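You operate a simulated robot arm through the tools that you are given. There is no shell and no other tool. Be economical: measure what you need, move in short steps, check, and stop when the job is done.

Carry out the task below with a simulated robot arm. There is one attempt and no reset: what you move stays moved.

TASK
Knock in the green and blue discs with the orange peg and fit a gland in each hole.
Fine: black gland at the green disc, grey at the blue; peg back in its socket; leave the third disc.

Only the result counts: the job must be done as asked and must still hold three seconds after the hand-in. Knocking over, shifting, dropping, spilling or breaking anything else fails it.

THE ROBOT
A 6-joint arm with a two-finger parallel gripper, fixed in place. Base frame: the origin is at the foot of the arm, x ahead of it, y to its left, z up; the work surface is at about z = 0.856. Readings come in m, rad, newtons and seconds.
With the tool pointing down near the work surface it reaches from about 0.24 to 0.64 m from the base axis. Its first joint turns from -1.152 to 1.152 rad. Payload 2.7 kg.
The TCP is the grasp point between the finger pads, 0.023 m short of the fingertips. In the tool frame z runs along the fingers and y along their closing line. The gripper opens to 0.094 m. The fingers are 0.038 m wide and 0.01 m thick; the gripper's body (0.054 by 0.096 m) begins 0.039 m behind the TCP.
Orientation is that of the tool frame in the base frame, as a unit quaternion [x, y, z, w]. With the fingers straight down and closing along the base's y, the tool's x points along the base's -x, its y along +y and its z along -z.

THE INTERFACE
- The arm moves only by the tool move_arm. Its argument "deltas" is a list of rows, each a list of 7 numbers: the turn, a rotation vector about the base's x, y, z in rad, then the shift along the base's x, y, z in m, then the finger opening in m, from 0 to 0.094. In form: [[wx, wy, wz, x, y, z, gripper], ...]. A call has 1 to 10 rows; each row shifts and turns the commanded pose from where the row before left it. Rows are played at 5 a second. More than 0.05 m and 0.15 rad between two rows, or a gripper value outside its range, and nothing of the call is played. Where a pose cannot be reached the arm comes as near as it can. A force on the tool above 70 N (or 10 N above the force at the start of the call, whichever is more), or a blocked arm, ends the call early, and 0.2 s more pass. Each finger travels about 0.045 m/s and halts on what it meets, pressing with about 30 N; the grip force reading is that of the motor and also rises with nothing between the fingers. The clock runs only during rows and for 0.2 s after the last one: add rows that do not move to give the fingers time. The reply holds the time, the measured pose of the TCP, the force on the tool along the base axes, the opening and the grip force, in the units named above and with some noise.
- Cameras (640 x 400 px; columns grow to the right, rows downward): "scene" is fixed at [0.0666, -0.4208, 1.4224]; the picture's right is [0.79, -0.61, 0.00], its down [-0.29, -0.37, -0.88] and it looks along [0.54, 0.70, -0.47] (base axes); focal length 321 px, centre (320, 200). "wrist" rides on the gripper at [-0.039, 0, -0.044] in the tool frame; the picture's right is [0.00, -1.00, 0.00], its down [0.97, 0.00, -0.24] and it looks along [0.24, 0.00, 0.97] (tool axes); focal length 218 px, centre (320, 200). There is no depth. A picture from a camera that has moved, and an enlarged one, comes with that camera's place and axes in the base frame and with its lens. The place of the scene camera against the robot may be out by one fixed shift of up to 0.012 m in any direction.
- capture(camera): a new picture of that camera. It takes no simulated time.
- zoom(camera, box): a new picture of the part [left, top, right, bottom] of that camera's present view, enlarged. It takes no simulated time.
- job_done(): hands the job in; it is judged then, once.

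Go step by step. Nothing tells you positions but the pictures and the camera data: compare them with the known pose of the tool, close in by small moves and look again before you grip or let go. The budget is 120 turns and 64 pictures, counting those below and the enlarged ones. Unless the task says otherwise, let go and move clear before handing in, and close with one line.

The tools are called after "Request:" as name(argument=value, ...) on one line, values as JSON. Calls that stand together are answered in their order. move_arm: Moves the arm, as the interface text tells. Its arguments: {"type":"object","properties":{"deltas":{"type":"array"}},"required":["deltas"]} The other tools are called the same way: capture (camera) takes a picture; zoom (camera, box) takes an enlarged picture of a part of a camera's view; job_done () hands the job in.

At the start:

```text
time: 0.0
tool_pos: [0.4212, 0.0879, 1.1972]
tool_rot: [0.0, 1.0, 0.0, 0.0]
wrist_force: [0.4, 0.1, 1.0]
finger_gap: 0.0942
gripper_force: 0.1
```

scene: 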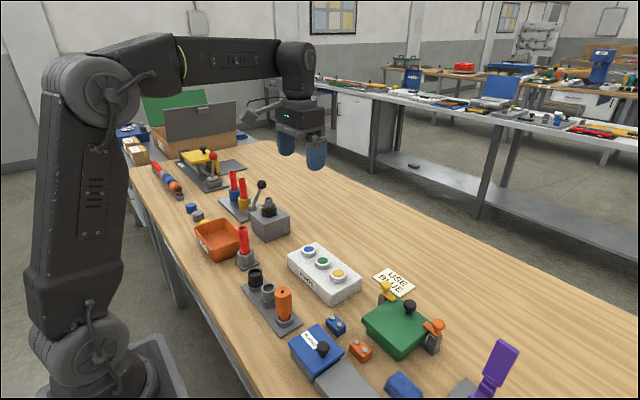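
wrist: 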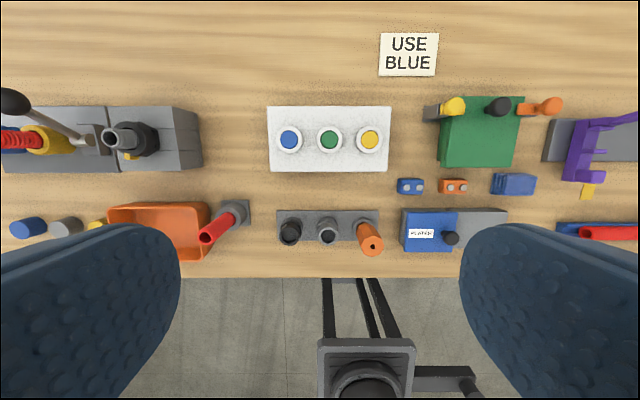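

I see a white box with three discs (blue, green, yellow) and a grey rack holding a black gland, a grey gland and the orange peg. I'll look closer first.

Request:
zoom(camera="scene", box=[230, 230, 390, 340])

Request:
zoom(camera="wrist", box=[250, 90, 410, 270])

```text
3.64 times, centred on (310, 285) of scene
camera zoom: at [0.0666, -0.4208, 1.4224], right [0.79, -0.61, 0.0], down [-0.29, -0.37, -0.88], along [0.54, 0.7, -0.47], focal length 1166 px, centre (356, -109)
```

zoom: 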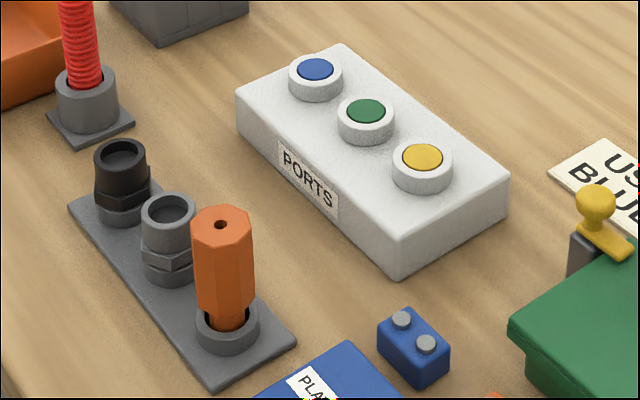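

```text
2.22 times, centred on (330, 180) of wrist
camera zoom: at [0.4625, 0.089, 1.2408], right [0.0, -1.0, 0.0], down [-0.97, 0.0, 0.24], along [-0.24, 0.0, -0.97], focal length 485 px, centre (298, 244)
```

zoom: 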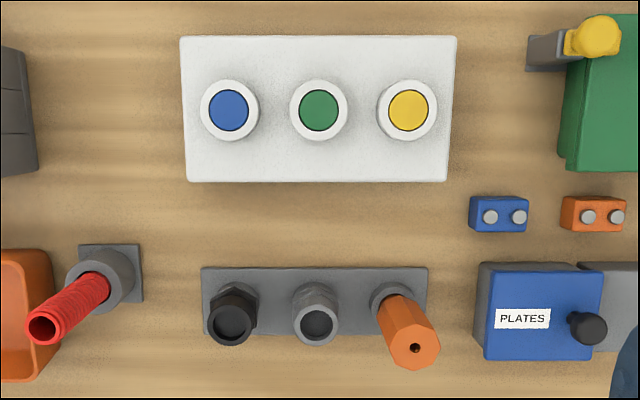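

The rack is around x≈0.32 and the box around x≈0.47 with discs at y≈0.134/0.075/0.017. I'll move over the rack for closer views.

Request:
move_arm(deltas=[[0, 0, 0, -0.03, -0.015, -0.02, 0.094], [0, 0, 0, -0.03, -0.02, -0.03, 0.094], [0, 0, 0, -0.03, -0.02, -0.03, 0.094], [0, 0, 0, -0.011, -0.02, -0.02, 0.094], [0, 0, 0, 0, 0, 0, 0.094]])

Request:
capture(camera="wrist")

```text
time: 1.2
tool_pos: [0.3205, 0.013, 1.0942]
tool_rot: [0.0, 1.0, 0.0, 0.0]
wrist_force: [-0.8, -0.3, 0.2]
finger_gap: 0.094
gripper_force: 0.1
```

```text
59 pictures are left
camera wrist: at [0.3609, 0.014, 1.1389], right [0.0, -1.0, 0.0], down [-0.97, 0.0, 0.24], along [-0.24, 0.0, -0.97], focal length 218 px, centre (320, 200)
```

wrist: 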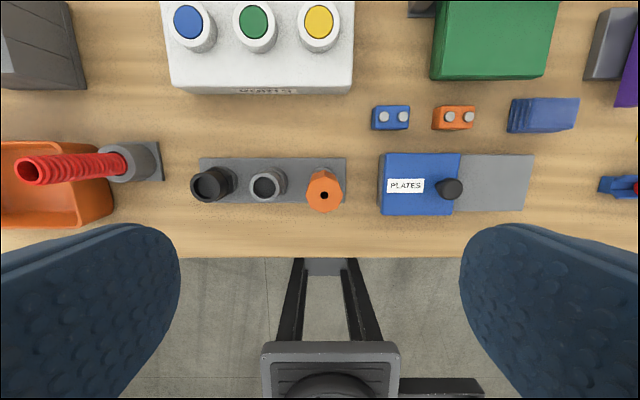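

Request:
zoom(camera="wrist", box=[180, 140, 360, 230])

Request:
zoom(camera="wrist", box=[150, 0, 360, 110])

```text
3.56 times, centred on (270, 185) of wrist
camera zoom: at [0.3609, 0.014, 1.1389], right [0.0, -1.0, 0.0], down [-0.97, 0.0, 0.24], along [-0.24, 0.0, -0.97], focal length 776 px, centre (498, 253)
```

zoom: 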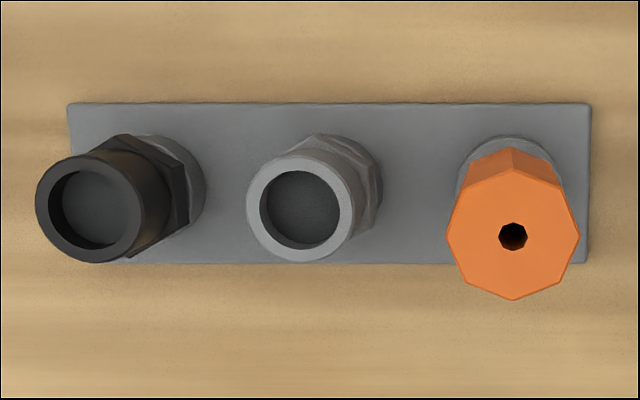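

```text
3.05 times, centred on (255, 55) of wrist
camera zoom: at [0.3609, 0.014, 1.1389], right [0.0, -1.0, 0.0], down [-0.97, 0.0, 0.24], along [-0.24, 0.0, -0.97], focal length 665 px, centre (518, 642)
```

zoom: 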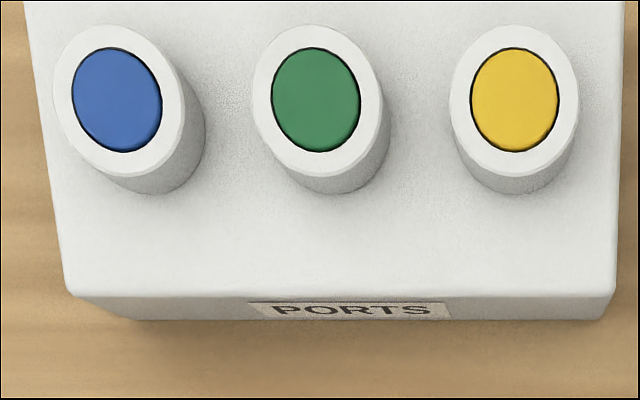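

Peg top is at about (0.316, 0.010, 0.940), grey gland (0.316, 0.075), black gland (0.316, 0.140); discs at x≈0.4715, y 0.135/0.075/0.015, z≈0.905. The peg's octagon flats are at 22.5°, so I'll yaw the gripper and hover above the peg.

Request:
move_arm(deltas=[[0, 0, 0.1309, -0.0045, -0.003, -0.03, 0.07], [0, 0, 0.1309, 0, 0, -0.03, 0.054], [0, 0, 0.1309, 0, 0, -0.02, 0.054], [0, 0, 0, 0, 0, 0, 0.054], [0, 0, 0, 0, 0, 0, 0.054]])

Request:
capture(camera="wrist")

Request:
zoom(camera="scene", box=[230, 230, 390, 340])

```text
time: 2.4
tool_pos: [0.3155, 0.011, 1.0166]
tool_rot: [-0.195, 0.981, -0.001, 0.0]
wrist_force: [-0.1, 0.6, 1.0]
finger_gap: 0.0539
gripper_force: 0.1
```

```text
56 pictures are left
camera wrist: at [0.3537, 0.0263, 1.06], right [0.38, -0.92, 0.0], down [-0.9, -0.37, 0.24], along [-0.22, -0.09, -0.97], focal length 218 px, centre (320, 200)
```

wrist: 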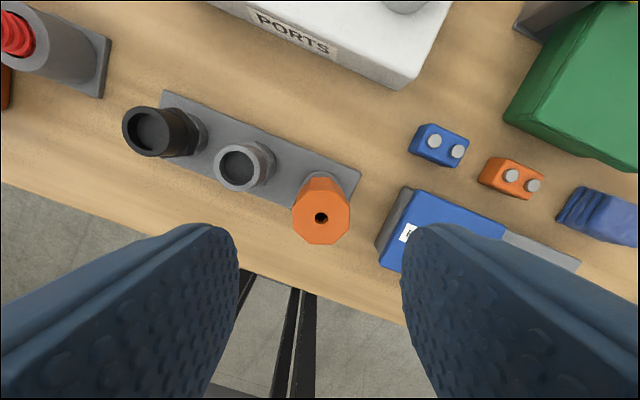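

```text
3.64 times, centred on (310, 285) of scene
camera zoom: at [0.0666, -0.4208, 1.4224], right [0.79, -0.61, 0.0], down [-0.29, -0.37, -0.88], along [0.54, 0.7, -0.47], focal length 1166 px, centre (356, -109)
```

zoom: 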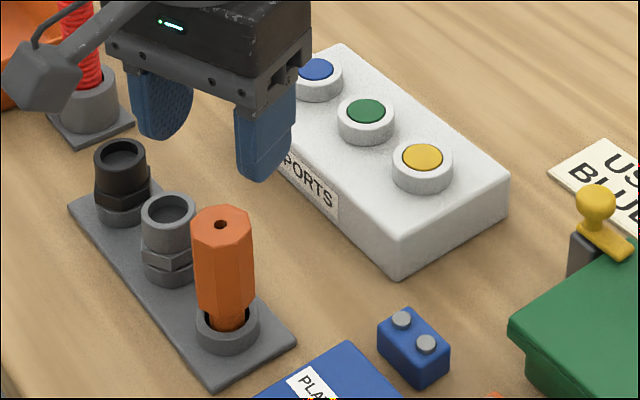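

The gripper is centered over the peg with pads facing its flats. I'll descend and grip.

Request:
move_arm(deltas=[[0, 0, 0, 0, 0, -0.04, 0.054], [0, 0, 0, 0, 0, -0.03, 0.054], [0, 0, 0, 0, 0, -0.02, 0.054], [0, 0, 0, 0, 0, -0.018, 0.054], [0, 0, 0, 0, 0, 0, 0.054]])

Request:
zoom(camera="scene", box=[230, 230, 390, 340])

Request:
capture(camera="wrist")

```text
time: 3.6
tool_pos: [0.3156, 0.0105, 0.9079]
tool_rot: [-0.194, 0.981, 0.0, 0.0]
wrist_force: [0.6, -0.5, -0.1]
finger_gap: 0.0541
gripper_force: 0.0
```

```text
3.64 times, centred on (310, 285) of scene
camera zoom: at [0.0666, -0.4208, 1.4224], right [0.79, -0.61, 0.0], down [-0.29, -0.37, -0.88], along [0.54, 0.7, -0.47], focal length 1166 px, centre (356, -109)
```

zoom: 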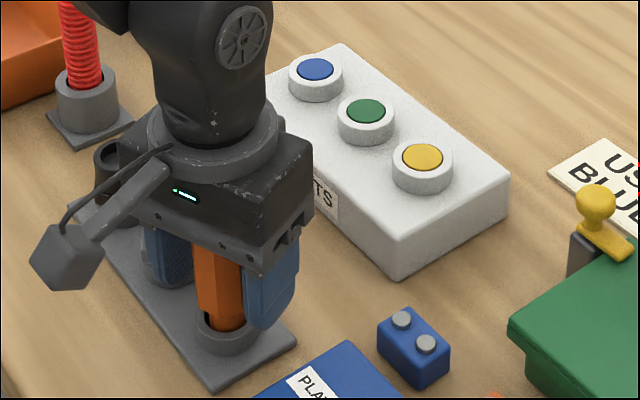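

```text
53 pictures are left
camera wrist: at [0.3532, 0.0266, 0.9517], right [0.38, -0.92, 0.0], down [-0.9, -0.37, 0.24], along [-0.22, -0.09, -0.97], focal length 218 px, centre (320, 200)
```

wrist: 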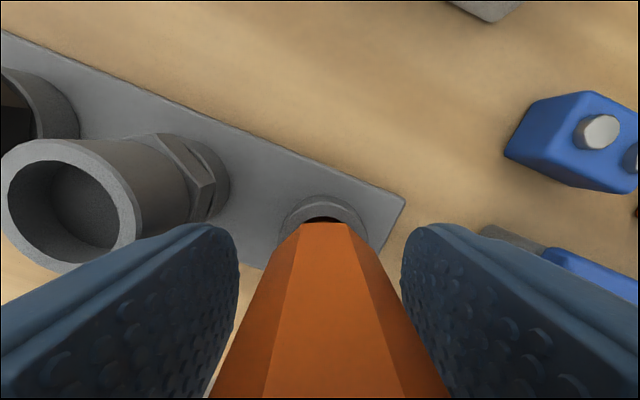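

Fingers straddle the peg cleanly. I'll grip.

Request:
move_arm(deltas=[[0, 0, 0, 0, 0, 0, 0.02], [0, 0, 0, 0, 0, 0, 0.02], [0, 0, 0, 0, 0, 0, 0.02], [0, 0, 0, 0, 0, 0, 0.02], [0, 0, 0, 0, 0, 0, 0.02]])

```text
time: 4.8
tool_pos: [0.3153, 0.0115, 0.9069]
tool_rot: [-0.196, 0.981, 0.0, 0.001]
wrist_force: [0.3, -0.2, -0.3]
finger_gap: 0.0329
gripper_force: 29.8
```

Gripped at 33 mm. Lifting straight up.

Request:
move_arm(deltas=[[0, 0, 0, 0, 0, 0.01, 0.02], [0, 0, 0, 0, 0, 0.02, 0.02], [0, 0, 0, 0, 0, 0.03, 0.02], [0, 0, 0, 0, 0, 0.04, 0.02], [0, 0, 0, 0, 0, 0, 0.02]])

Request:
zoom(camera="scene", box=[230, 210, 390, 320])

```text
time: 6.0
tool_pos: [0.3163, 0.0107, 1.0101]
tool_rot: [-0.195, 0.981, 0.0, 0.001]
wrist_force: [0.2, 0.1, -0.2]
finger_gap: 0.0327
gripper_force: 29.6
```

```text
3.64 times, centred on (310, 265) of scene
camera zoom: at [0.0666, -0.4208, 1.4224], right [0.79, -0.61, 0.0], down [-0.29, -0.37, -0.88], along [0.54, 0.7, -0.47], focal length 1166 px, centre (356, -36)
```

zoom: 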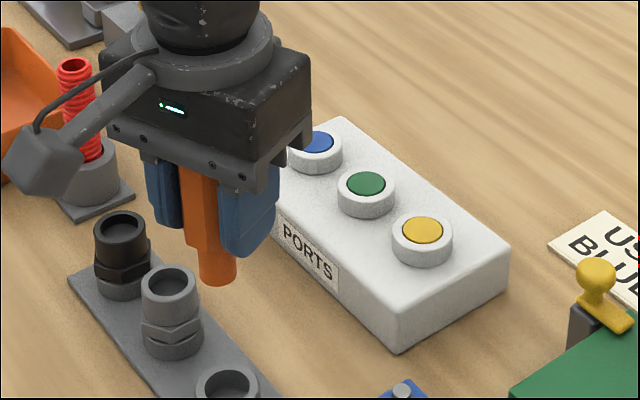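

Peg is held with its round shank exposed about 4–5 cm below the TCP. Moving over the green disc.

Request:
move_arm(deltas=[[0, 0, 0, 0.04, 0.016, 0, 0.02], [0, 0, 0, 0.04, 0.016, 0, 0.02], [0, 0, 0, 0.04, 0.016, 0, 0.02], [0, 0, 0, 0.0358, 0.0171, 0, 0.02], [0, 0, 0, 0, 0, -0.03, 0.02], [0, 0, 0, 0, 0, 0, 0.02]])

Request:
zoom(camera="scene", box=[260, 200, 400, 300])

Request:
capture(camera="wrist")

```text
time: 7.4
tool_pos: [0.4723, 0.0763, 0.9792]
tool_rot: [-0.195, 0.981, -0.001, 0.0]
wrist_force: [0.6, 0.8, -0.1]
finger_gap: 0.0328
gripper_force: 29.8
```

```text
4.00 times, centred on (330, 250) of scene
camera zoom: at [0.0666, -0.4207, 1.4224], right [0.79, -0.61, 0.0], down [-0.29, -0.37, -0.88], along [0.54, 0.7, -0.47], focal length 1282 px, centre (280, 0)
```

zoom: 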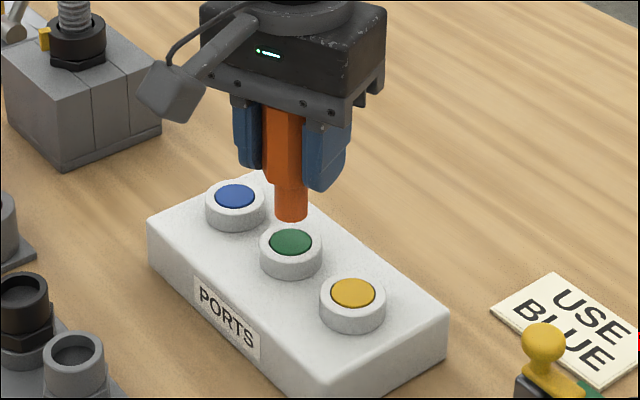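

```text
50 pictures are left
camera wrist: at [0.5096, 0.0915, 1.0224], right [0.38, -0.92, 0.0], down [-0.9, -0.37, 0.24], along [-0.22, -0.09, -0.97], focal length 218 px, centre (320, 200)
```

wrist: 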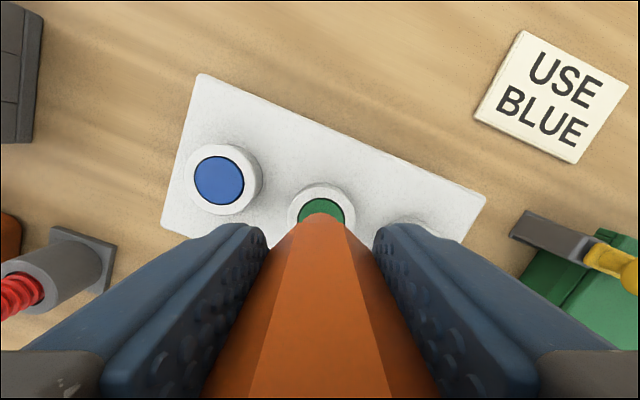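

The peg tip is aligned about 24 mm above the green disc. Lower to contact, then press in small steps.

Request:
move_arm(deltas=[[0, 0, 0, 0, 0, -0.012, 0.02], [0, 0, 0, 0, 0, -0.008, 0.02], [0, 0, 0, 0, 0, -0.003, 0.02], [0, 0, 0, 0, 0, -0.003, 0.02], [0, 0, 0, 0, 0, -0.003, 0.02], [0, 0, 0, 0, 0, 0, 0.02]])

```text
time: 8.8
tool_pos: [0.4723, 0.0761, 0.9503]
tool_rot: [-0.195, 0.981, 0.0, 0.0]
wrist_force: [0.8, 0.2, -0.6]
finger_gap: 0.0329
gripper_force: 29.9
```

No resistance yet; checking and continuing.

Request:
move_arm(deltas=[[0, 0, 0, 0, 0, -0.003, 0.02], [0, 0, 0, 0, 0, -0.003, 0.02], [0, 0, 0, 0, 0, 0, 0.02]])

Request:
zoom(camera="scene", box=[260, 200, 400, 300])

```text
time: 9.6
tool_pos: [0.4722, 0.0757, 0.9445]
tool_rot: [-0.195, 0.981, 0.001, 0.0]
wrist_force: [-0.1, -0.4, 0.0]
finger_gap: 0.0327
gripper_force: 29.9
```

```text
4.00 times, centred on (330, 250) of scene
camera zoom: at [0.0666, -0.4208, 1.4224], right [0.79, -0.61, 0.0], down [-0.29, -0.37, -0.88], along [0.54, 0.7, -0.47], focal length 1282 px, centre (280, 0)
```

zoom: 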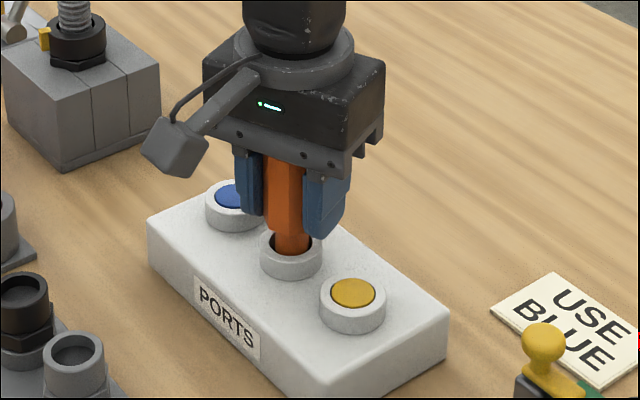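

The disc has given way already. I'll push about 10 mm more to be sure it is fully in, then rise.

Request:
move_arm(deltas=[[0, 0, 0, 0, 0, -0.004, 0.02], [0, 0, 0, 0, 0, -0.004, 0.02], [0, 0, 0, 0, 0, -0.002, 0.02], [0, 0, 0, 0, 0, 0, 0.02]])

Request:
move_arm(deltas=[[0, 0, 0, 0, 0, 0.01, 0.02], [0, 0, 0, 0, 0, 0.02, 0.02], [0, 0, 0, 0, 0, 0.025, 0.02], [0, 0, 0, 0, 0, 0, 0.02]])

Request:
zoom(camera="scene", box=[260, 200, 400, 300])

```text
time: 10.6
tool_pos: [0.4735, 0.0772, 0.937]
tool_rot: [-0.196, 0.981, 0.0, 0.003]
wrist_force: [4.1, 4.6, 24.3]
finger_gap: 0.0327
gripper_force: 29.9
```

```text
time: 11.6
tool_pos: [0.4715, 0.075, 0.9898]
tool_rot: [-0.195, 0.981, 0.0, -0.001]
wrist_force: [0.2, -0.6, -0.5]
finger_gap: 0.0324
gripper_force: 29.8
```

```text
4.00 times, centred on (330, 250) of scene
camera zoom: at [0.0666, -0.4208, 1.4224], right [0.79, -0.61, 0.0], down [-0.29, -0.37, -0.88], along [0.54, 0.7, -0.47], focal length 1282 px, centre (280, 0)
```

zoom: 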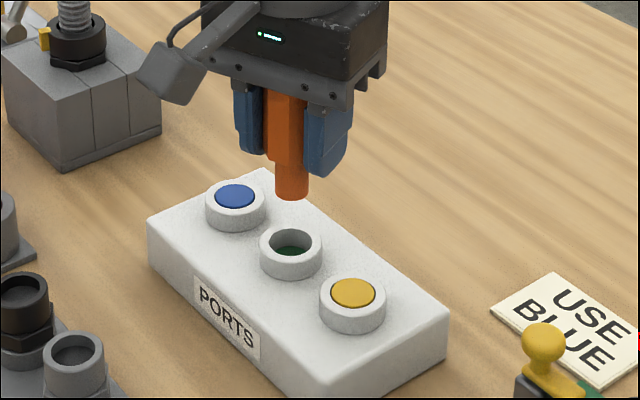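

Green is knocked in (the disc lies deep in the hole). Now the blue disc, 60 mm to the left.

Request:
move_arm(deltas=[[0, 0, 0, 0, 0.03, 0, 0.02], [0, 0, 0, 0, 0.03, 0, 0.02], [0, 0, 0, 0, 0, -0.012, 0.02], [0, 0, 0, 0, 0, 0, 0.02]])

Request:
zoom(camera="scene", box=[260, 200, 400, 300])

Request:
zoom(camera="wrist", box=[240, 100, 480, 250])

```text
time: 12.6
tool_pos: [0.4726, 0.1357, 0.9777]
tool_rot: [-0.194, 0.981, 0.0, 0.0]
wrist_force: [-0.2, 0.1, -0.5]
finger_gap: 0.0329
gripper_force: 29.9
```

```text
4.00 times, centred on (330, 250) of scene
camera zoom: at [0.0666, -0.4207, 1.4224], right [0.79, -0.61, 0.0], down [-0.29, -0.37, -0.88], along [0.54, 0.7, -0.47], focal length 1282 px, centre (280, 0)
```

zoom: 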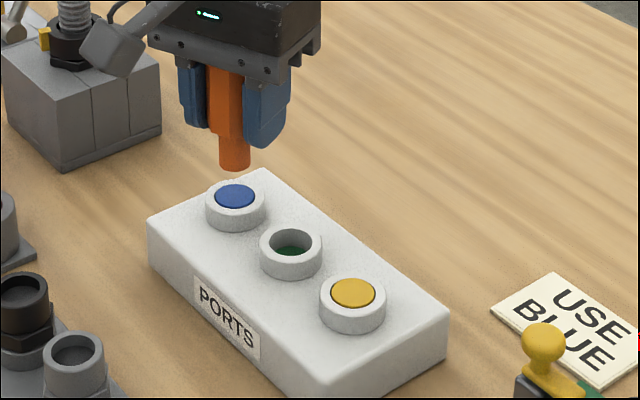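

```text
2.67 times, centred on (360, 175) of wrist
camera zoom: at [0.5103, 0.1513, 1.0207], right [0.38, -0.92, 0.0], down [-0.9, -0.37, 0.24], along [-0.22, -0.09, -0.97], focal length 582 px, centre (213, 267)
```

zoom: 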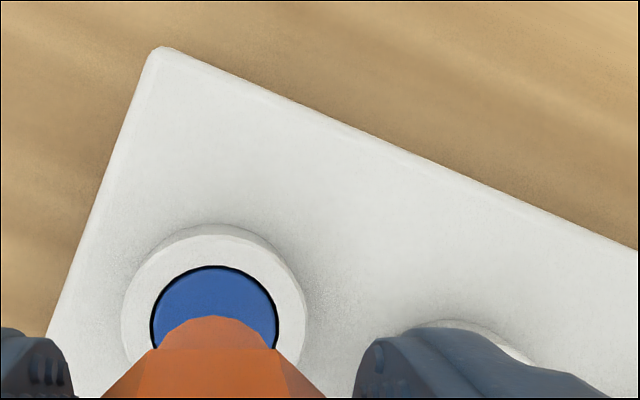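

Aligned over the blue disc. Pressing down.

Request:
move_arm(deltas=[[0, 0, 0, 0, 0, -0.012, 0.02], [0, 0, 0, 0, 0, -0.008, 0.02], [0, 0, 0, 0, 0, -0.004, 0.02], [0, 0, 0, 0, 0, -0.003, 0.02], [0, 0, 0, 0, 0, -0.003, 0.02], [0, 0, 0, 0, 0, -0.003, 0.02], [0, 0, 0, 0, 0, -0.003, 0.02], [0, 0, 0, 0, 0, -0.003, 0.02], [0, 0, 0, 0, 0, 0, 0.02]])

Request:
zoom(camera="scene", box=[260, 200, 400, 300])

```text
time: 14.6
tool_pos: [0.472, 0.1364, 0.9373]
tool_rot: [-0.195, 0.981, 0.0, 0.0]
wrist_force: [0.2, 0.6, 0.4]
finger_gap: 0.0329
gripper_force: 29.7
```

```text
4.00 times, centred on (330, 250) of scene
camera zoom: at [0.0666, -0.4207, 1.4224], right [0.79, -0.61, 0.0], down [-0.29, -0.37, -0.88], along [0.54, 0.7, -0.47], focal length 1282 px, centre (280, 0)
```

zoom: 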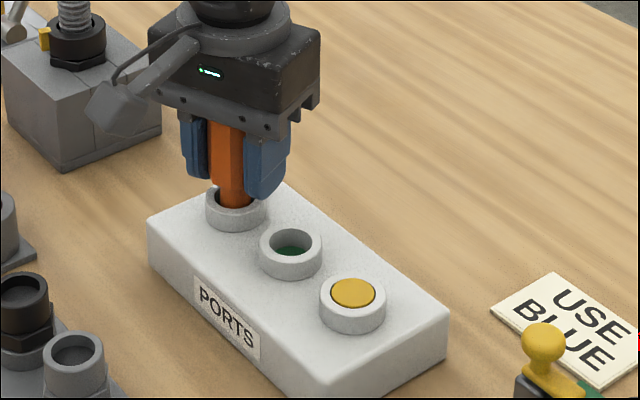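

Blue has yielded. Rising to inspect both holes.

Request:
move_arm(deltas=[[0, 0, 0, 0, 0, 0.01, 0.02], [0, 0, 0, 0, 0, 0.03, 0.02], [0, 0, 0, 0, 0, 0.032, 0.02], [0, 0, 0, -0.04, -0.02, 0, 0.02], [0, 0, 0, -0.04, -0.03, 0, 0.02], [0, 0, 0, 0, 0, 0, 0.02]])

Request:
zoom(camera="scene", box=[290, 230, 360, 280])

Request:
capture(camera="wrist")

```text
time: 16.0
tool_pos: [0.393, 0.0864, 1.0093]
tool_rot: [-0.195, 0.981, 0.0, 0.0]
wrist_force: [0.2, -1.0, -0.8]
finger_gap: 0.0328
gripper_force: 30.4
```

```text
8.00 times, centred on (325, 255) of scene
camera zoom: at [0.0666, -0.4208, 1.4224], right [0.79, -0.61, 0.0], down [-0.29, -0.37, -0.88], along [0.54, 0.7, -0.47], focal length 2565 px, centre (280, -240)
```

zoom: 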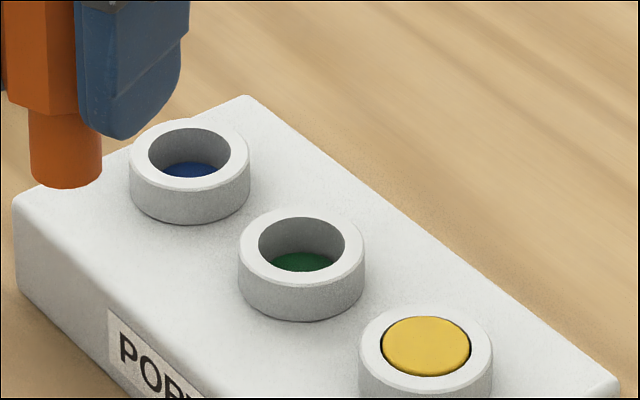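

```text
43 pictures are left
camera wrist: at [0.4305, 0.1002, 1.0546], right [0.38, -0.92, 0.0], down [-0.9, -0.37, 0.24], along [-0.22, -0.09, -0.97], focal length 218 px, centre (320, 200)
```

wrist: 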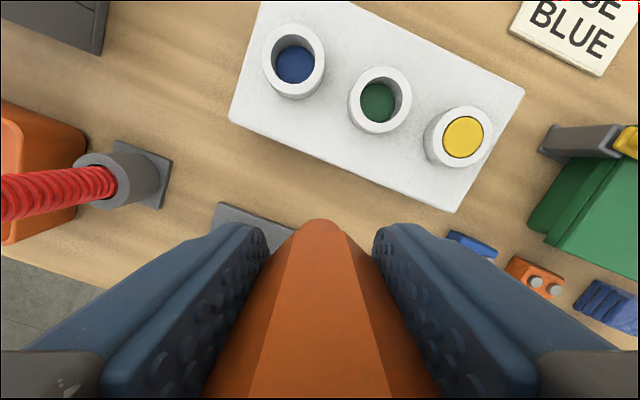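

Both discs sit at the same depth in their holes; yellow is untouched. Now the peg goes back over its socket.

Request:
move_arm(deltas=[[0, 0, 0, -0.038, -0.03, 0, 0.02], [0, 0, 0, -0.0378, -0.03, 0, 0.02], [0, 0, 0, 0, -0.0151, 0, 0.02], [0, 0, 0, 0, 0, -0.04, 0.02], [0, 0, 0, 0, 0, -0.01, 0.02], [0, 0, 0, 0, 0, 0, 0.02]])

Request:
zoom(camera="scene", box=[240, 250, 340, 335])

Request:
capture(camera="wrist")

```text
time: 17.4
tool_pos: [0.3176, 0.0101, 0.9609]
tool_rot: [-0.195, 0.981, -0.001, -0.001]
wrist_force: [0.9, -0.5, -1.3]
finger_gap: 0.0327
gripper_force: 30.4
```

```text
4.71 times, centred on (290, 292) of scene
camera zoom: at [0.0666, -0.4208, 1.4224], right [0.79, -0.61, 0.0], down [-0.29, -0.37, -0.88], along [0.54, 0.7, -0.47], focal length 1509 px, centre (461, -235)
```

zoom: 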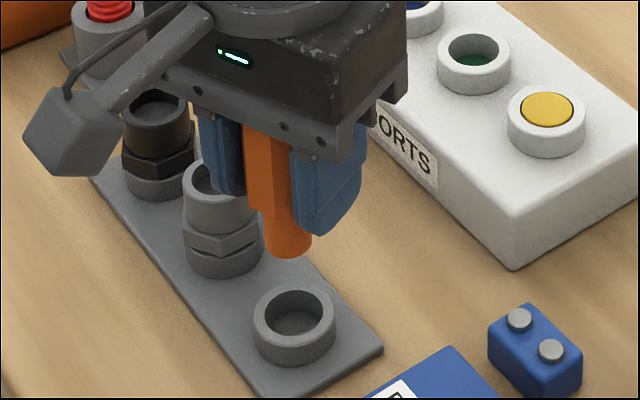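

```text
41 pictures are left
camera wrist: at [0.3542, 0.0257, 1.0039], right [0.38, -0.92, 0.0], down [-0.9, -0.37, 0.24], along [-0.22, -0.09, -0.97], focal length 218 px, centre (320, 200)
```

wrist: 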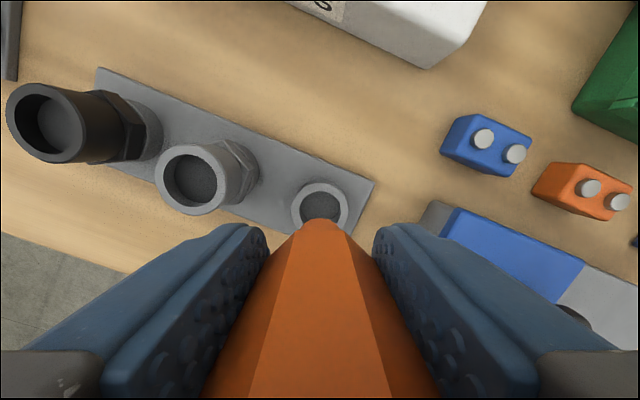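

Aligned over the socket. Lowering the peg in.

Request:
move_arm(deltas=[[0, 0, 0, 0, 0, -0.015, 0.02], [0, 0, 0, 0, 0, -0.012, 0.02], [0, 0, 0, 0, 0, -0.01, 0.02], [0, 0, 0, 0, 0, -0.008, 0.02], [0, 0, 0, 0, 0, -0.004, 0.02], [0, 0, 0, 0, 0, 0, 0.02]])

Request:
zoom(camera="scene", box=[240, 250, 340, 335])

```text
time: 18.8
tool_pos: [0.3176, 0.0111, 0.9118]
tool_rot: [-0.195, 0.981, 0.0, -0.001]
wrist_force: [0.5, 0.3, 0.6]
finger_gap: 0.0328
gripper_force: 29.8
```

```text
4.71 times, centred on (290, 292) of scene
camera zoom: at [0.0666, -0.4208, 1.4224], right [0.79, -0.61, 0.0], down [-0.29, -0.37, -0.88], along [0.54, 0.7, -0.47], focal length 1509 px, centre (461, -235)
```

zoom: 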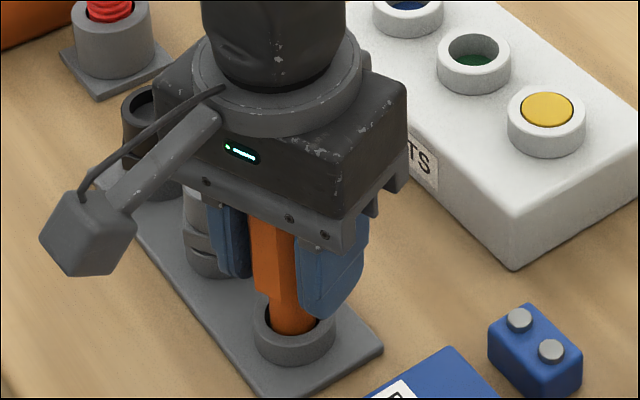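

It is in the socket. Seating a few more millimetres.

Request:
move_arm(deltas=[[0, 0, 0, 0, 0, -0.0015, 0.02], [0, 0, 0, 0, 0, -0.001, 0.02], [0, 0, 0, 0, 0, 0, 0.02]])

```text
time: 19.6
tool_pos: [0.3152, 0.011, 0.9094]
tool_rot: [-0.194, 0.981, 0.0, 0.0]
wrist_force: [0.1, -0.3, -1.1]
finger_gap: 0.0329
gripper_force: 30.5
```

Request:
move_arm(deltas=[[0, 0, 0, 0, 0, -0.0015, 0.02], [0, 0, 0, 0, 0, -0.0015, 0.02], [0, 0, 0, 0, 0, 0, 0.02]])

```text
time: 20.4
tool_pos: [0.3173, 0.0104, 0.9054]
tool_rot: [-0.195, 0.981, 0.0, 0.0]
wrist_force: [-0.5, -0.5, -0.3]
finger_gap: 0.033
gripper_force: 30.4
```

Still no contact force; the peg slid up a bit in the grip during pressing. A bit lower, with a look.

Request:
move_arm(deltas=[[0, 0, 0, 0, 0, -0.001, 0.02], [0, 0, 0, 0, 0, -0.001, 0.02], [0, 0, 0, 0, 0, 0, 0.02]])

Request:
zoom(camera="scene", box=[230, 230, 390, 340])

```text
time: 21.2
tool_pos: [0.3178, 0.0103, 0.9035]
tool_rot: [-0.195, 0.981, -0.001, -0.001]
wrist_force: [-0.6, 0.5, -1.0]
finger_gap: 0.0327
gripper_force: 30.5
```

```text
3.64 times, centred on (310, 285) of scene
camera zoom: at [0.0666, -0.4208, 1.4224], right [0.79, -0.61, 0.0], down [-0.29, -0.37, -0.88], along [0.54, 0.7, -0.47], focal length 1166 px, centre (356, -109)
```

zoom: 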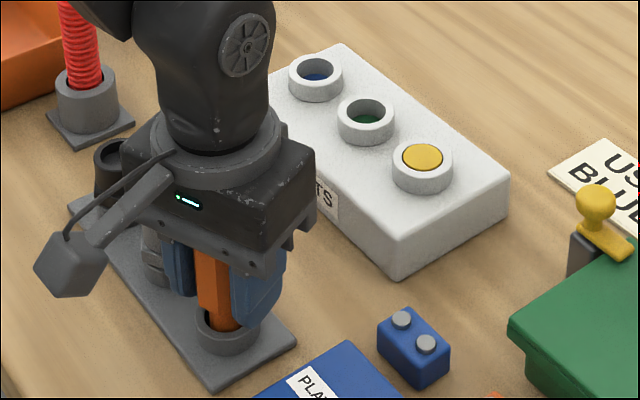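

The peg looks seated as at the start (handle bottom at the same place). Release and rise.

Request:
move_arm(deltas=[[0, 0, 0, 0, 0, 0, 0.054], [0, 0, 0, 0, 0, 0, 0.054], [0, 0, 0, 0, 0, 0, 0.054], [0, 0, 0, 0, 0, 0.03, 0.054], [0, 0, 0, 0, 0, 0.04, 0.054], [0, 0, 0, 0, 0, 0.04, 0.054], [0, 0, 0, 0, 0, 0, 0.054]])

Request:
zoom(camera="scene", box=[230, 230, 390, 340])

```text
time: 22.8
tool_pos: [0.3171, 0.0109, 1.015]
tool_rot: [-0.195, 0.981, 0.0, 0.001]
wrist_force: [0.2, 0.3, 0.6]
finger_gap: 0.0541
gripper_force: 0.0
```

```text
3.64 times, centred on (310, 285) of scene
camera zoom: at [0.0666, -0.4208, 1.4224], right [0.79, -0.61, 0.0], down [-0.29, -0.37, -0.88], along [0.54, 0.7, -0.47], focal length 1166 px, centre (356, -109)
```

zoom: 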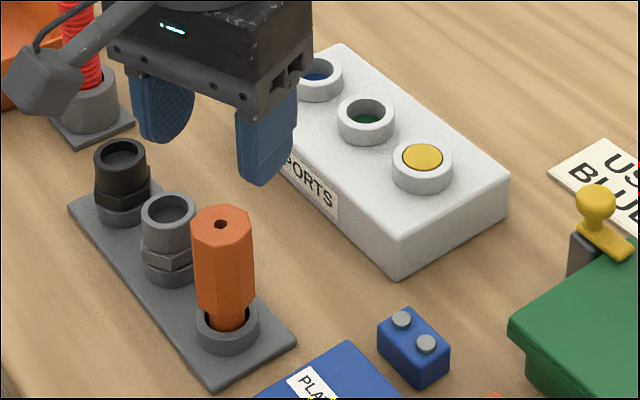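

The peg is back exactly as it was. Now a closer look at the glands' shape.

Request:
zoom(camera="scene", box=[245, 260, 295, 310])

Request:
zoom(camera="wrist", box=[100, 80, 300, 220])

```text
8.00 times, centred on (270, 285) of scene
camera zoom: at [0.0666, -0.4208, 1.4224], right [0.79, -0.61, 0.0], down [-0.29, -0.37, -0.88], along [0.54, 0.7, -0.47], focal length 2565 px, centre (720, -480)
```

zoom: 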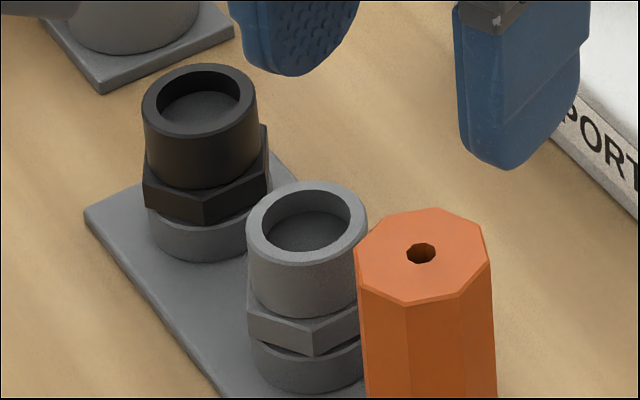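

```text
2.86 times, centred on (200, 150) of wrist
camera zoom: at [0.354, 0.0255, 1.058], right [0.38, -0.92, 0.0], down [-0.9, -0.37, 0.24], along [-0.22, -0.09, -0.97], focal length 624 px, centre (663, 343)
```

zoom: 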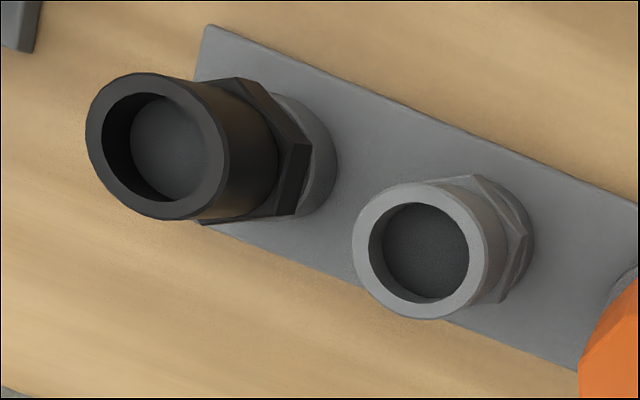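

Glands have a ~34 mm tube above a hex whose flats face ±y, so I'll yaw back to zero and hover over the grey gland to check alignment.

Request:
move_arm(deltas=[[0, 0, -0.1309, 0, 0.02, 0, 0.054], [0, 0, -0.1309, 0, 0.02, 0, 0.054], [0, 0, -0.1309, 0, 0.0251, 0, 0.054], [0, 0, 0, 0, 0, 0, 0.054], [0, 0, 0, 0, 0, 0, 0.054]])

Request:
capture(camera="wrist")

```text
time: 24.0
tool_pos: [0.3164, 0.0763, 1.0137]
tool_rot: [0.001, 1.0, -0.001, -0.001]
wrist_force: [0.0, -0.3, -0.5]
finger_gap: 0.054
gripper_force: 0.0
```

```text
35 pictures are left
camera wrist: at [0.3564, 0.0765, 1.0579], right [0.0, -1.0, 0.0], down [-0.97, 0.0, 0.24], along [-0.24, 0.0, -0.97], focal length 218 px, centre (320, 200)
```

wrist: 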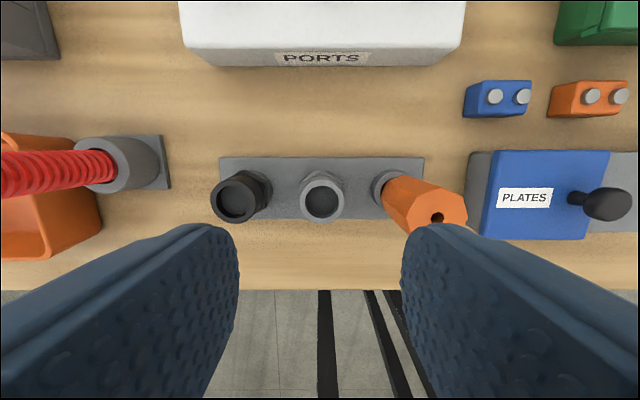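

Request:
zoom(camera="wrist", box=[200, 140, 440, 230])

```text
2.67 times, centred on (320, 185) of wrist
camera zoom: at [0.3564, 0.0765, 1.0579], right [0.0, -1.0, 0.0], down [-0.97, 0.0, 0.24], along [-0.24, 0.0, -0.97], focal length 582 px, centre (320, 240)
```

zoom: 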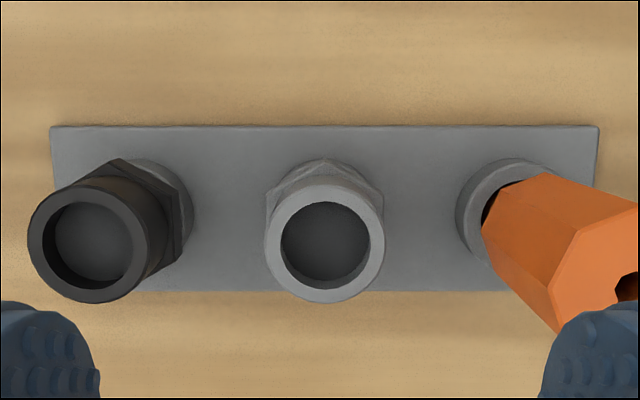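

The grey gland is centered under the gripper (within ~1 mm), its top at z≈0.903. Descend so the fingertips sit at the hex and check.

Request:
move_arm(deltas=[[0, 0, 0, 0.0008, -0.0003, -0.04, 0.054], [0, 0, 0, 0, 0, -0.04, 0.054], [0, 0, 0, 0, 0, -0.018, 0.054], [0, 0, 0, 0, 0, -0.011, 0.054], [0, 0, 0, 0, 0, 0, 0.054]])

Request:
zoom(camera="scene", box=[240, 250, 320, 310])

Request:
capture(camera="wrist")

```text
time: 25.2
tool_pos: [0.3165, 0.0753, 0.904]
tool_rot: [0.0, 1.0, 0.0, 0.0]
wrist_force: [-0.5, 0.3, 0.0]
finger_gap: 0.0541
gripper_force: 0.0
```

```text
6.67 times, centred on (280, 280) of scene
camera zoom: at [0.0666, -0.4208, 1.4224], right [0.79, -0.61, 0.0], down [-0.29, -0.37, -0.88], along [0.54, 0.7, -0.47], focal length 2138 px, centre (587, -333)
```

zoom: 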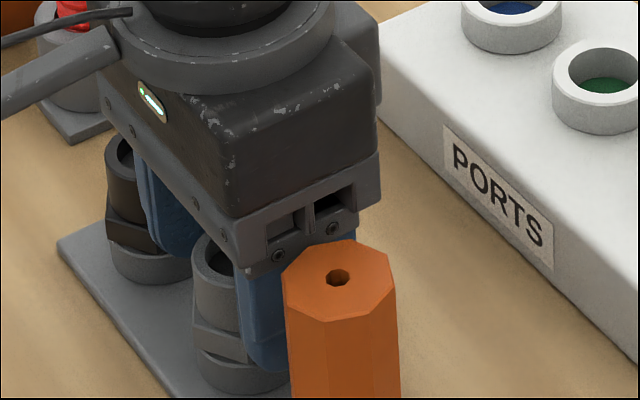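

```text
32 pictures are left
camera wrist: at [0.3579, 0.0758, 0.9479], right [0.0, -1.0, 0.0], down [-0.97, 0.0, 0.24], along [-0.24, 0.0, -0.97], focal length 218 px, centre (320, 200)
```

wrist: 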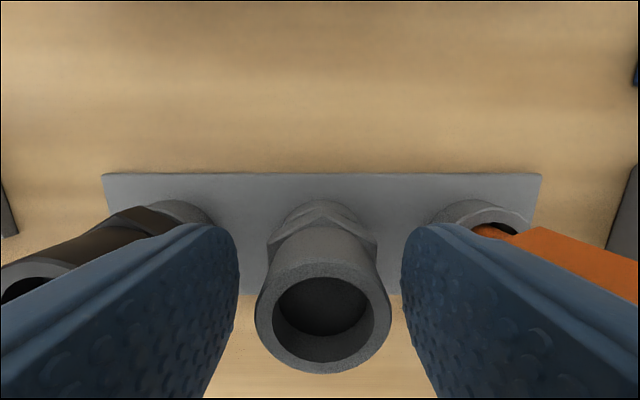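

Well centered and clear of neighbours. Closing on the grey gland.

Request:
move_arm(deltas=[[0, 0, 0, 0, 0, 0, 0.02], [0, 0, 0, 0, 0, 0, 0.02], [0, 0, 0, 0, 0, 0, 0.02], [0, 0, 0, 0, 0, 0, 0.02], [0, 0, 0, 0, 0, 0, 0.02]])

Request:
move_arm(deltas=[[0, 0, 0, 0, 0, 0.005, 0.02], [0, 0, 0, 0, 0, 0.015, 0.02], [0, 0, 0, 0, 0, 0.03, 0.02], [0, 0, 0, 0, 0, 0.04, 0.02], [0, 0, 0, 0, 0, 0, 0.02]])

Request:
zoom(camera="scene", box=[230, 210, 350, 310])

```text
time: 26.4
tool_pos: [0.3182, 0.0765, 0.9042]
tool_rot: [0.0, 1.0, 0.0, 0.0]
wrist_force: [0.2, 1.0, 0.4]
finger_gap: 0.0397
gripper_force: 30.2
```

```text
time: 27.6
tool_pos: [0.3166, 0.0757, 0.9951]
tool_rot: [0.001, 1.0, 0.0, 0.0]
wrist_force: [0.9, -0.3, -0.4]
finger_gap: 0.0397
gripper_force: 30.2
```

```text
4.00 times, centred on (290, 260) of scene
camera zoom: at [0.0666, -0.4208, 1.4224], right [0.79, -0.61, 0.0], down [-0.29, -0.37, -0.88], along [0.54, 0.7, -0.47], focal length 1282 px, centre (440, -40)
```

zoom: 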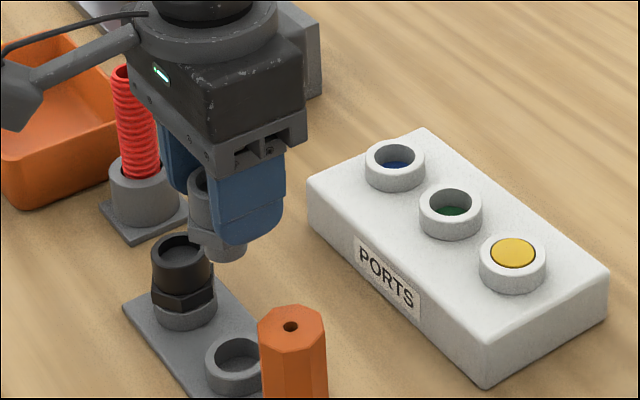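

The grey gland is held by its hex. Carry it over the blue hole.

Request:
move_arm(deltas=[[0, 0, 0, 0.04, 0.01, 0, 0.02], [0, 0, 0, 0.04, 0.02, 0, 0.02], [0, 0, 0, 0.04, 0.02, 0, 0.02], [0, 0, 0, 0.035, 0.0103, 0, 0.02], [0, 0, 0, 0, 0, -0.03, 0.02], [0, 0, 0, 0, 0, 0, 0.02]])

Request:
zoom(camera="scene", box=[270, 200, 370, 280])

Request:
capture(camera="wrist")

```text
time: 29.0
tool_pos: [0.4732, 0.1376, 0.9639]
tool_rot: [0.0, 1.0, 0.0, 0.001]
wrist_force: [-0.2, 0.5, -0.2]
finger_gap: 0.0396
gripper_force: 30.1
```

```text
5.00 times, centred on (320, 240) of scene
camera zoom: at [0.0666, -0.4207, 1.4224], right [0.79, -0.61, 0.0], down [-0.29, -0.37, -0.88], along [0.54, 0.7, -0.47], focal length 1603 px, centre (320, 0)
```

zoom: 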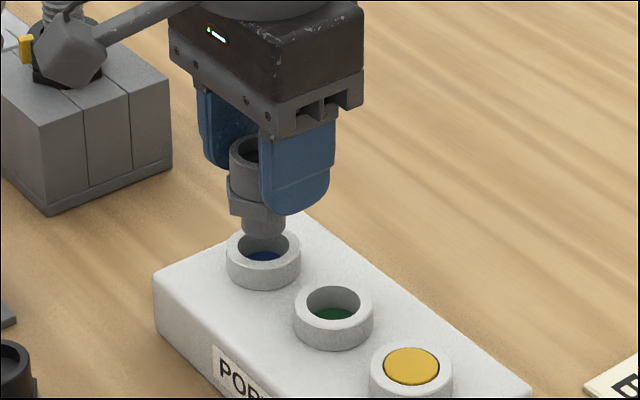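

```text
29 pictures are left
camera wrist: at [0.5138, 0.136, 1.008], right [0.0, -1.0, 0.0], down [-0.97, 0.0, 0.24], along [-0.24, 0.0, -0.97], focal length 218 px, centre (320, 200)
```

wrist: 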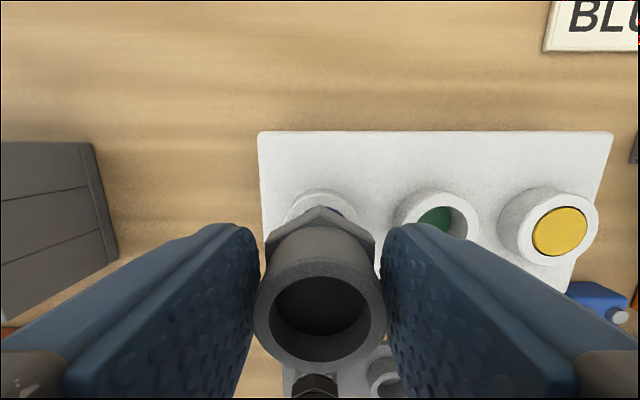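

Tail is over the blue hole, about 11 mm above. Lower gently in small steps.

Request:
move_arm(deltas=[[0, 0, 0, 0, 0, -0.006, 0.02], [0, 0, 0, 0, 0, -0.003, 0.02], [0, 0, 0, 0, 0, -0.003, 0.02], [0, 0, 0, 0, 0, -0.002, 0.02], [0, 0, 0, 0, 0, -0.002, 0.02], [0, 0, 0, 0, 0, 0, 0.02]])

Request:
zoom(camera="scene", box=[290, 220, 350, 268])

```text
time: 30.4
tool_pos: [0.4725, 0.1371, 0.9491]
tool_rot: [0.0, 1.0, -0.001, 0.0]
wrist_force: [0.0, 0.1, 0.7]
finger_gap: 0.0398
gripper_force: 29.7
```

```text
8.33 times, centred on (320, 244) of scene
camera zoom: at [0.0666, -0.4208, 1.4224], right [0.79, -0.61, 0.0], down [-0.29, -0.37, -0.88], along [0.54, 0.7, -0.47], focal length 2672 px, centre (320, -167)
```

zoom: 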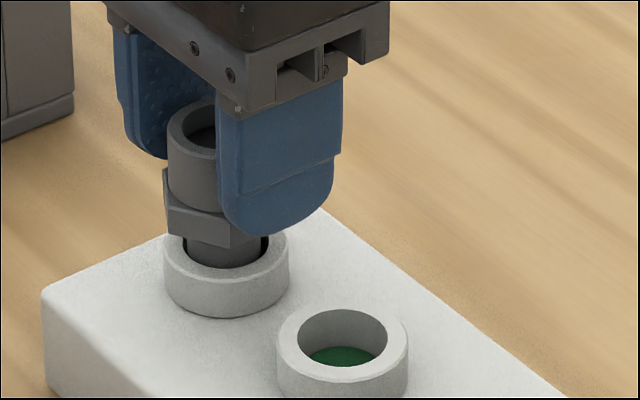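

The tail is entering the hole freely. Continue down.

Request:
move_arm(deltas=[[0, 0, 0, 0.0005, -0.0005, -0.002, 0.02], [0, 0, 0, 0, 0, -0.002, 0.02], [0, 0, 0, 0, 0, -0.002, 0.02], [0, 0, 0, 0, 0, -0.002, 0.02], [0, 0, 0, 0, 0, 0, 0.02]])

Request:
zoom(camera="scene", box=[290, 220, 350, 268])

```text
time: 31.6
tool_pos: [0.4726, 0.1353, 0.9411]
tool_rot: [0.0, 1.0, 0.0, 0.0]
wrist_force: [0.5, 0.4, -0.5]
finger_gap: 0.0396
gripper_force: 30.2
```

```text
8.33 times, centred on (320, 244) of scene
camera zoom: at [0.0666, -0.4208, 1.4224], right [0.79, -0.61, 0.0], down [-0.29, -0.37, -0.88], along [0.54, 0.7, -0.47], focal length 2672 px, centre (320, -167)
```

zoom: 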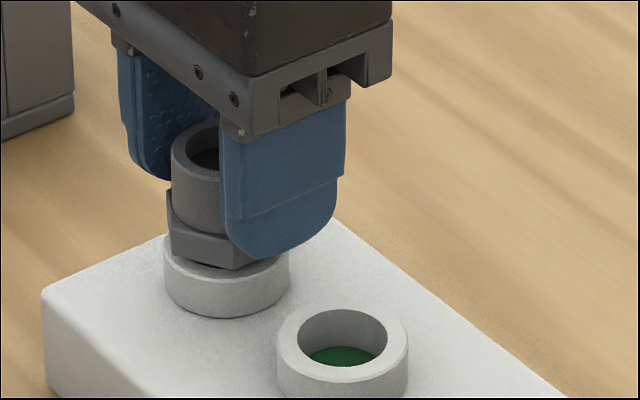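

Nearly seated; a few millimetres more in 1 mm steps.

Request:
move_arm(deltas=[[0, 0, 0, 0, 0, -0.001, 0.02], [0, 0, 0, 0, 0, -0.001, 0.02], [0, 0, 0, 0, 0, -0.001, 0.02], [0, 0, 0, 0, 0, -0.001, 0.02], [0, 0, 0, 0, 0, 0, 0.02]])

Request:
zoom(camera="scene", box=[290, 220, 350, 268])

```text
time: 32.8
tool_pos: [0.4729, 0.1342, 0.9371]
tool_rot: [0.0, 1.0, 0.001, 0.002]
wrist_force: [-2.2, 1.8, 16.3]
finger_gap: 0.0395
gripper_force: 29.9
```

```text
8.33 times, centred on (320, 244) of scene
camera zoom: at [0.0663, -0.4208, 1.4224], right [0.79, -0.61, 0.0], down [-0.28, -0.37, -0.88], along [0.54, 0.7, -0.47], focal length 2672 px, centre (320, -167)
```

zoom: 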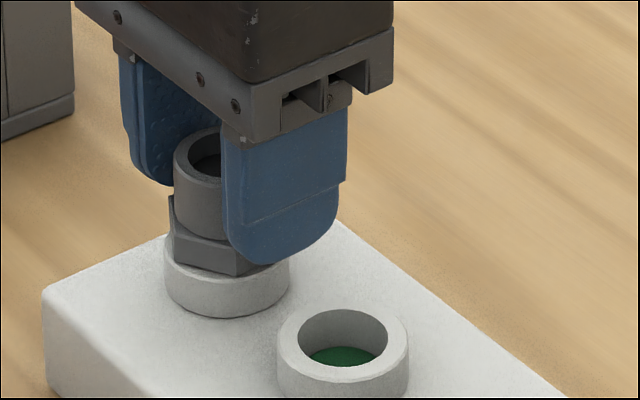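

Contact force shows the hex on the collar. Release gently and rise.

Request:
move_arm(deltas=[[0, 0, 0, 0, 0, 0.001, 0.02], [0, 0, 0, 0, 0, 0, 0.054], [0, 0, 0, 0, 0, 0, 0.054], [0, 0, 0, 0, 0, 0, 0.054], [0, 0, 0, 0, 0, 0.02, 0.054], [0, 0, 0, 0, 0, 0.04, 0.054], [0, 0, 0, 0, 0, 0.01, 0.054], [0, 0, 0, 0, 0, 0, 0.054]])

Request:
zoom(camera="scene", box=[290, 220, 350, 268])

Request:
capture(camera="wrist")

```text
time: 34.6
tool_pos: [0.4735, 0.1364, 1.0069]
tool_rot: [0.0, 1.0, 0.0, 0.001]
wrist_force: [0.5, 1.2, 0.4]
finger_gap: 0.0537
gripper_force: 0.1
```

```text
8.33 times, centred on (320, 244) of scene
camera zoom: at [0.0666, -0.4208, 1.4224], right [0.79, -0.61, 0.0], down [-0.29, -0.37, -0.88], along [0.54, 0.7, -0.47], focal length 2672 px, centre (320, -167)
```

zoom: 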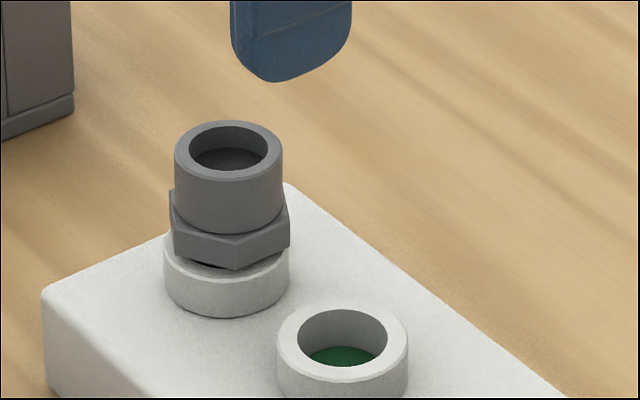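

```text
24 pictures are left
camera wrist: at [0.5136, 0.1361, 1.0514], right [0.0, -1.0, 0.0], down [-0.97, 0.0, 0.24], along [-0.24, 0.0, -0.97], focal length 218 px, centre (320, 200)
```

wrist: 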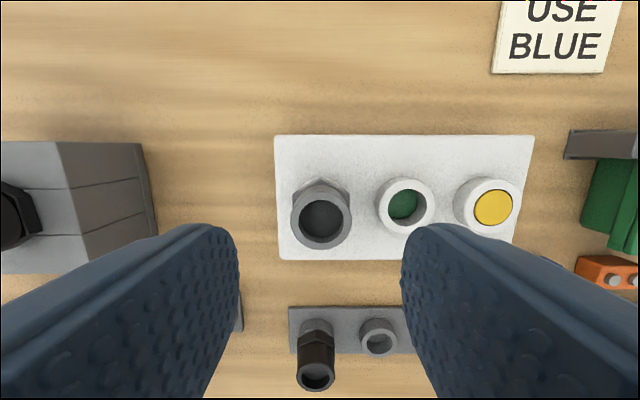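

I'll look at the seat between hex and collar more closely.

Request:
zoom(camera="scene", box=[300, 230, 324, 252])

```text
16.00 times, centred on (312, 241) of scene
camera zoom: at [0.0666, -0.4208, 1.4224], right [0.79, -0.61, 0.0], down [-0.29, -0.37, -0.88], along [0.54, 0.7, -0.47], focal length 5130 px, centre (448, -456)
```

zoom: 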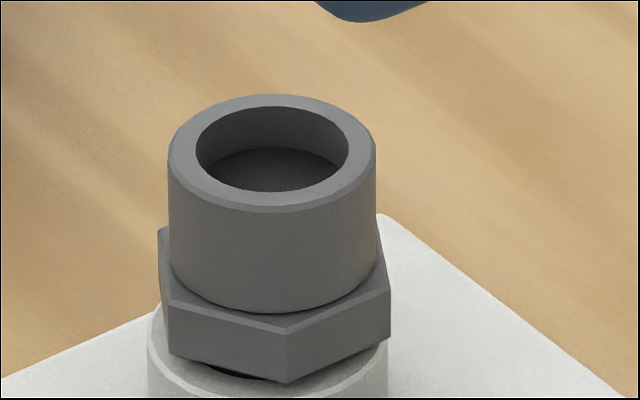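

There may be a ~1–2 mm gap under the hex. I'll press the gland down from above with closed fingers to make sure it is seated.

Request:
move_arm(deltas=[[0, 0, 0, 0, 0, 0, 0.0], [0, 0, 0, 0, 0, 0, 0.0], [0, 0, 0, 0, 0, 0, 0.0], [0, 0, 0, 0, 0, -0.03, 0.0], [0, 0, 0, 0, 0, -0.012, 0.0], [0, 0, 0, 0, 0, -0.002, 0.0], [0, 0, 0, 0, 0, -0.001, 0.0], [0, 0, 0, 0, 0, -0.001, 0.0], [0, 0, 0, 0, 0, 0, 0.0]])

```text
time: 36.6
tool_pos: [0.4731, 0.1344, 0.963]
tool_rot: [0.0, 1.0, -0.001, 0.0]
wrist_force: [-0.9, 0.0, 3.1]
finger_gap: 0.0
gripper_force: 30.2
```

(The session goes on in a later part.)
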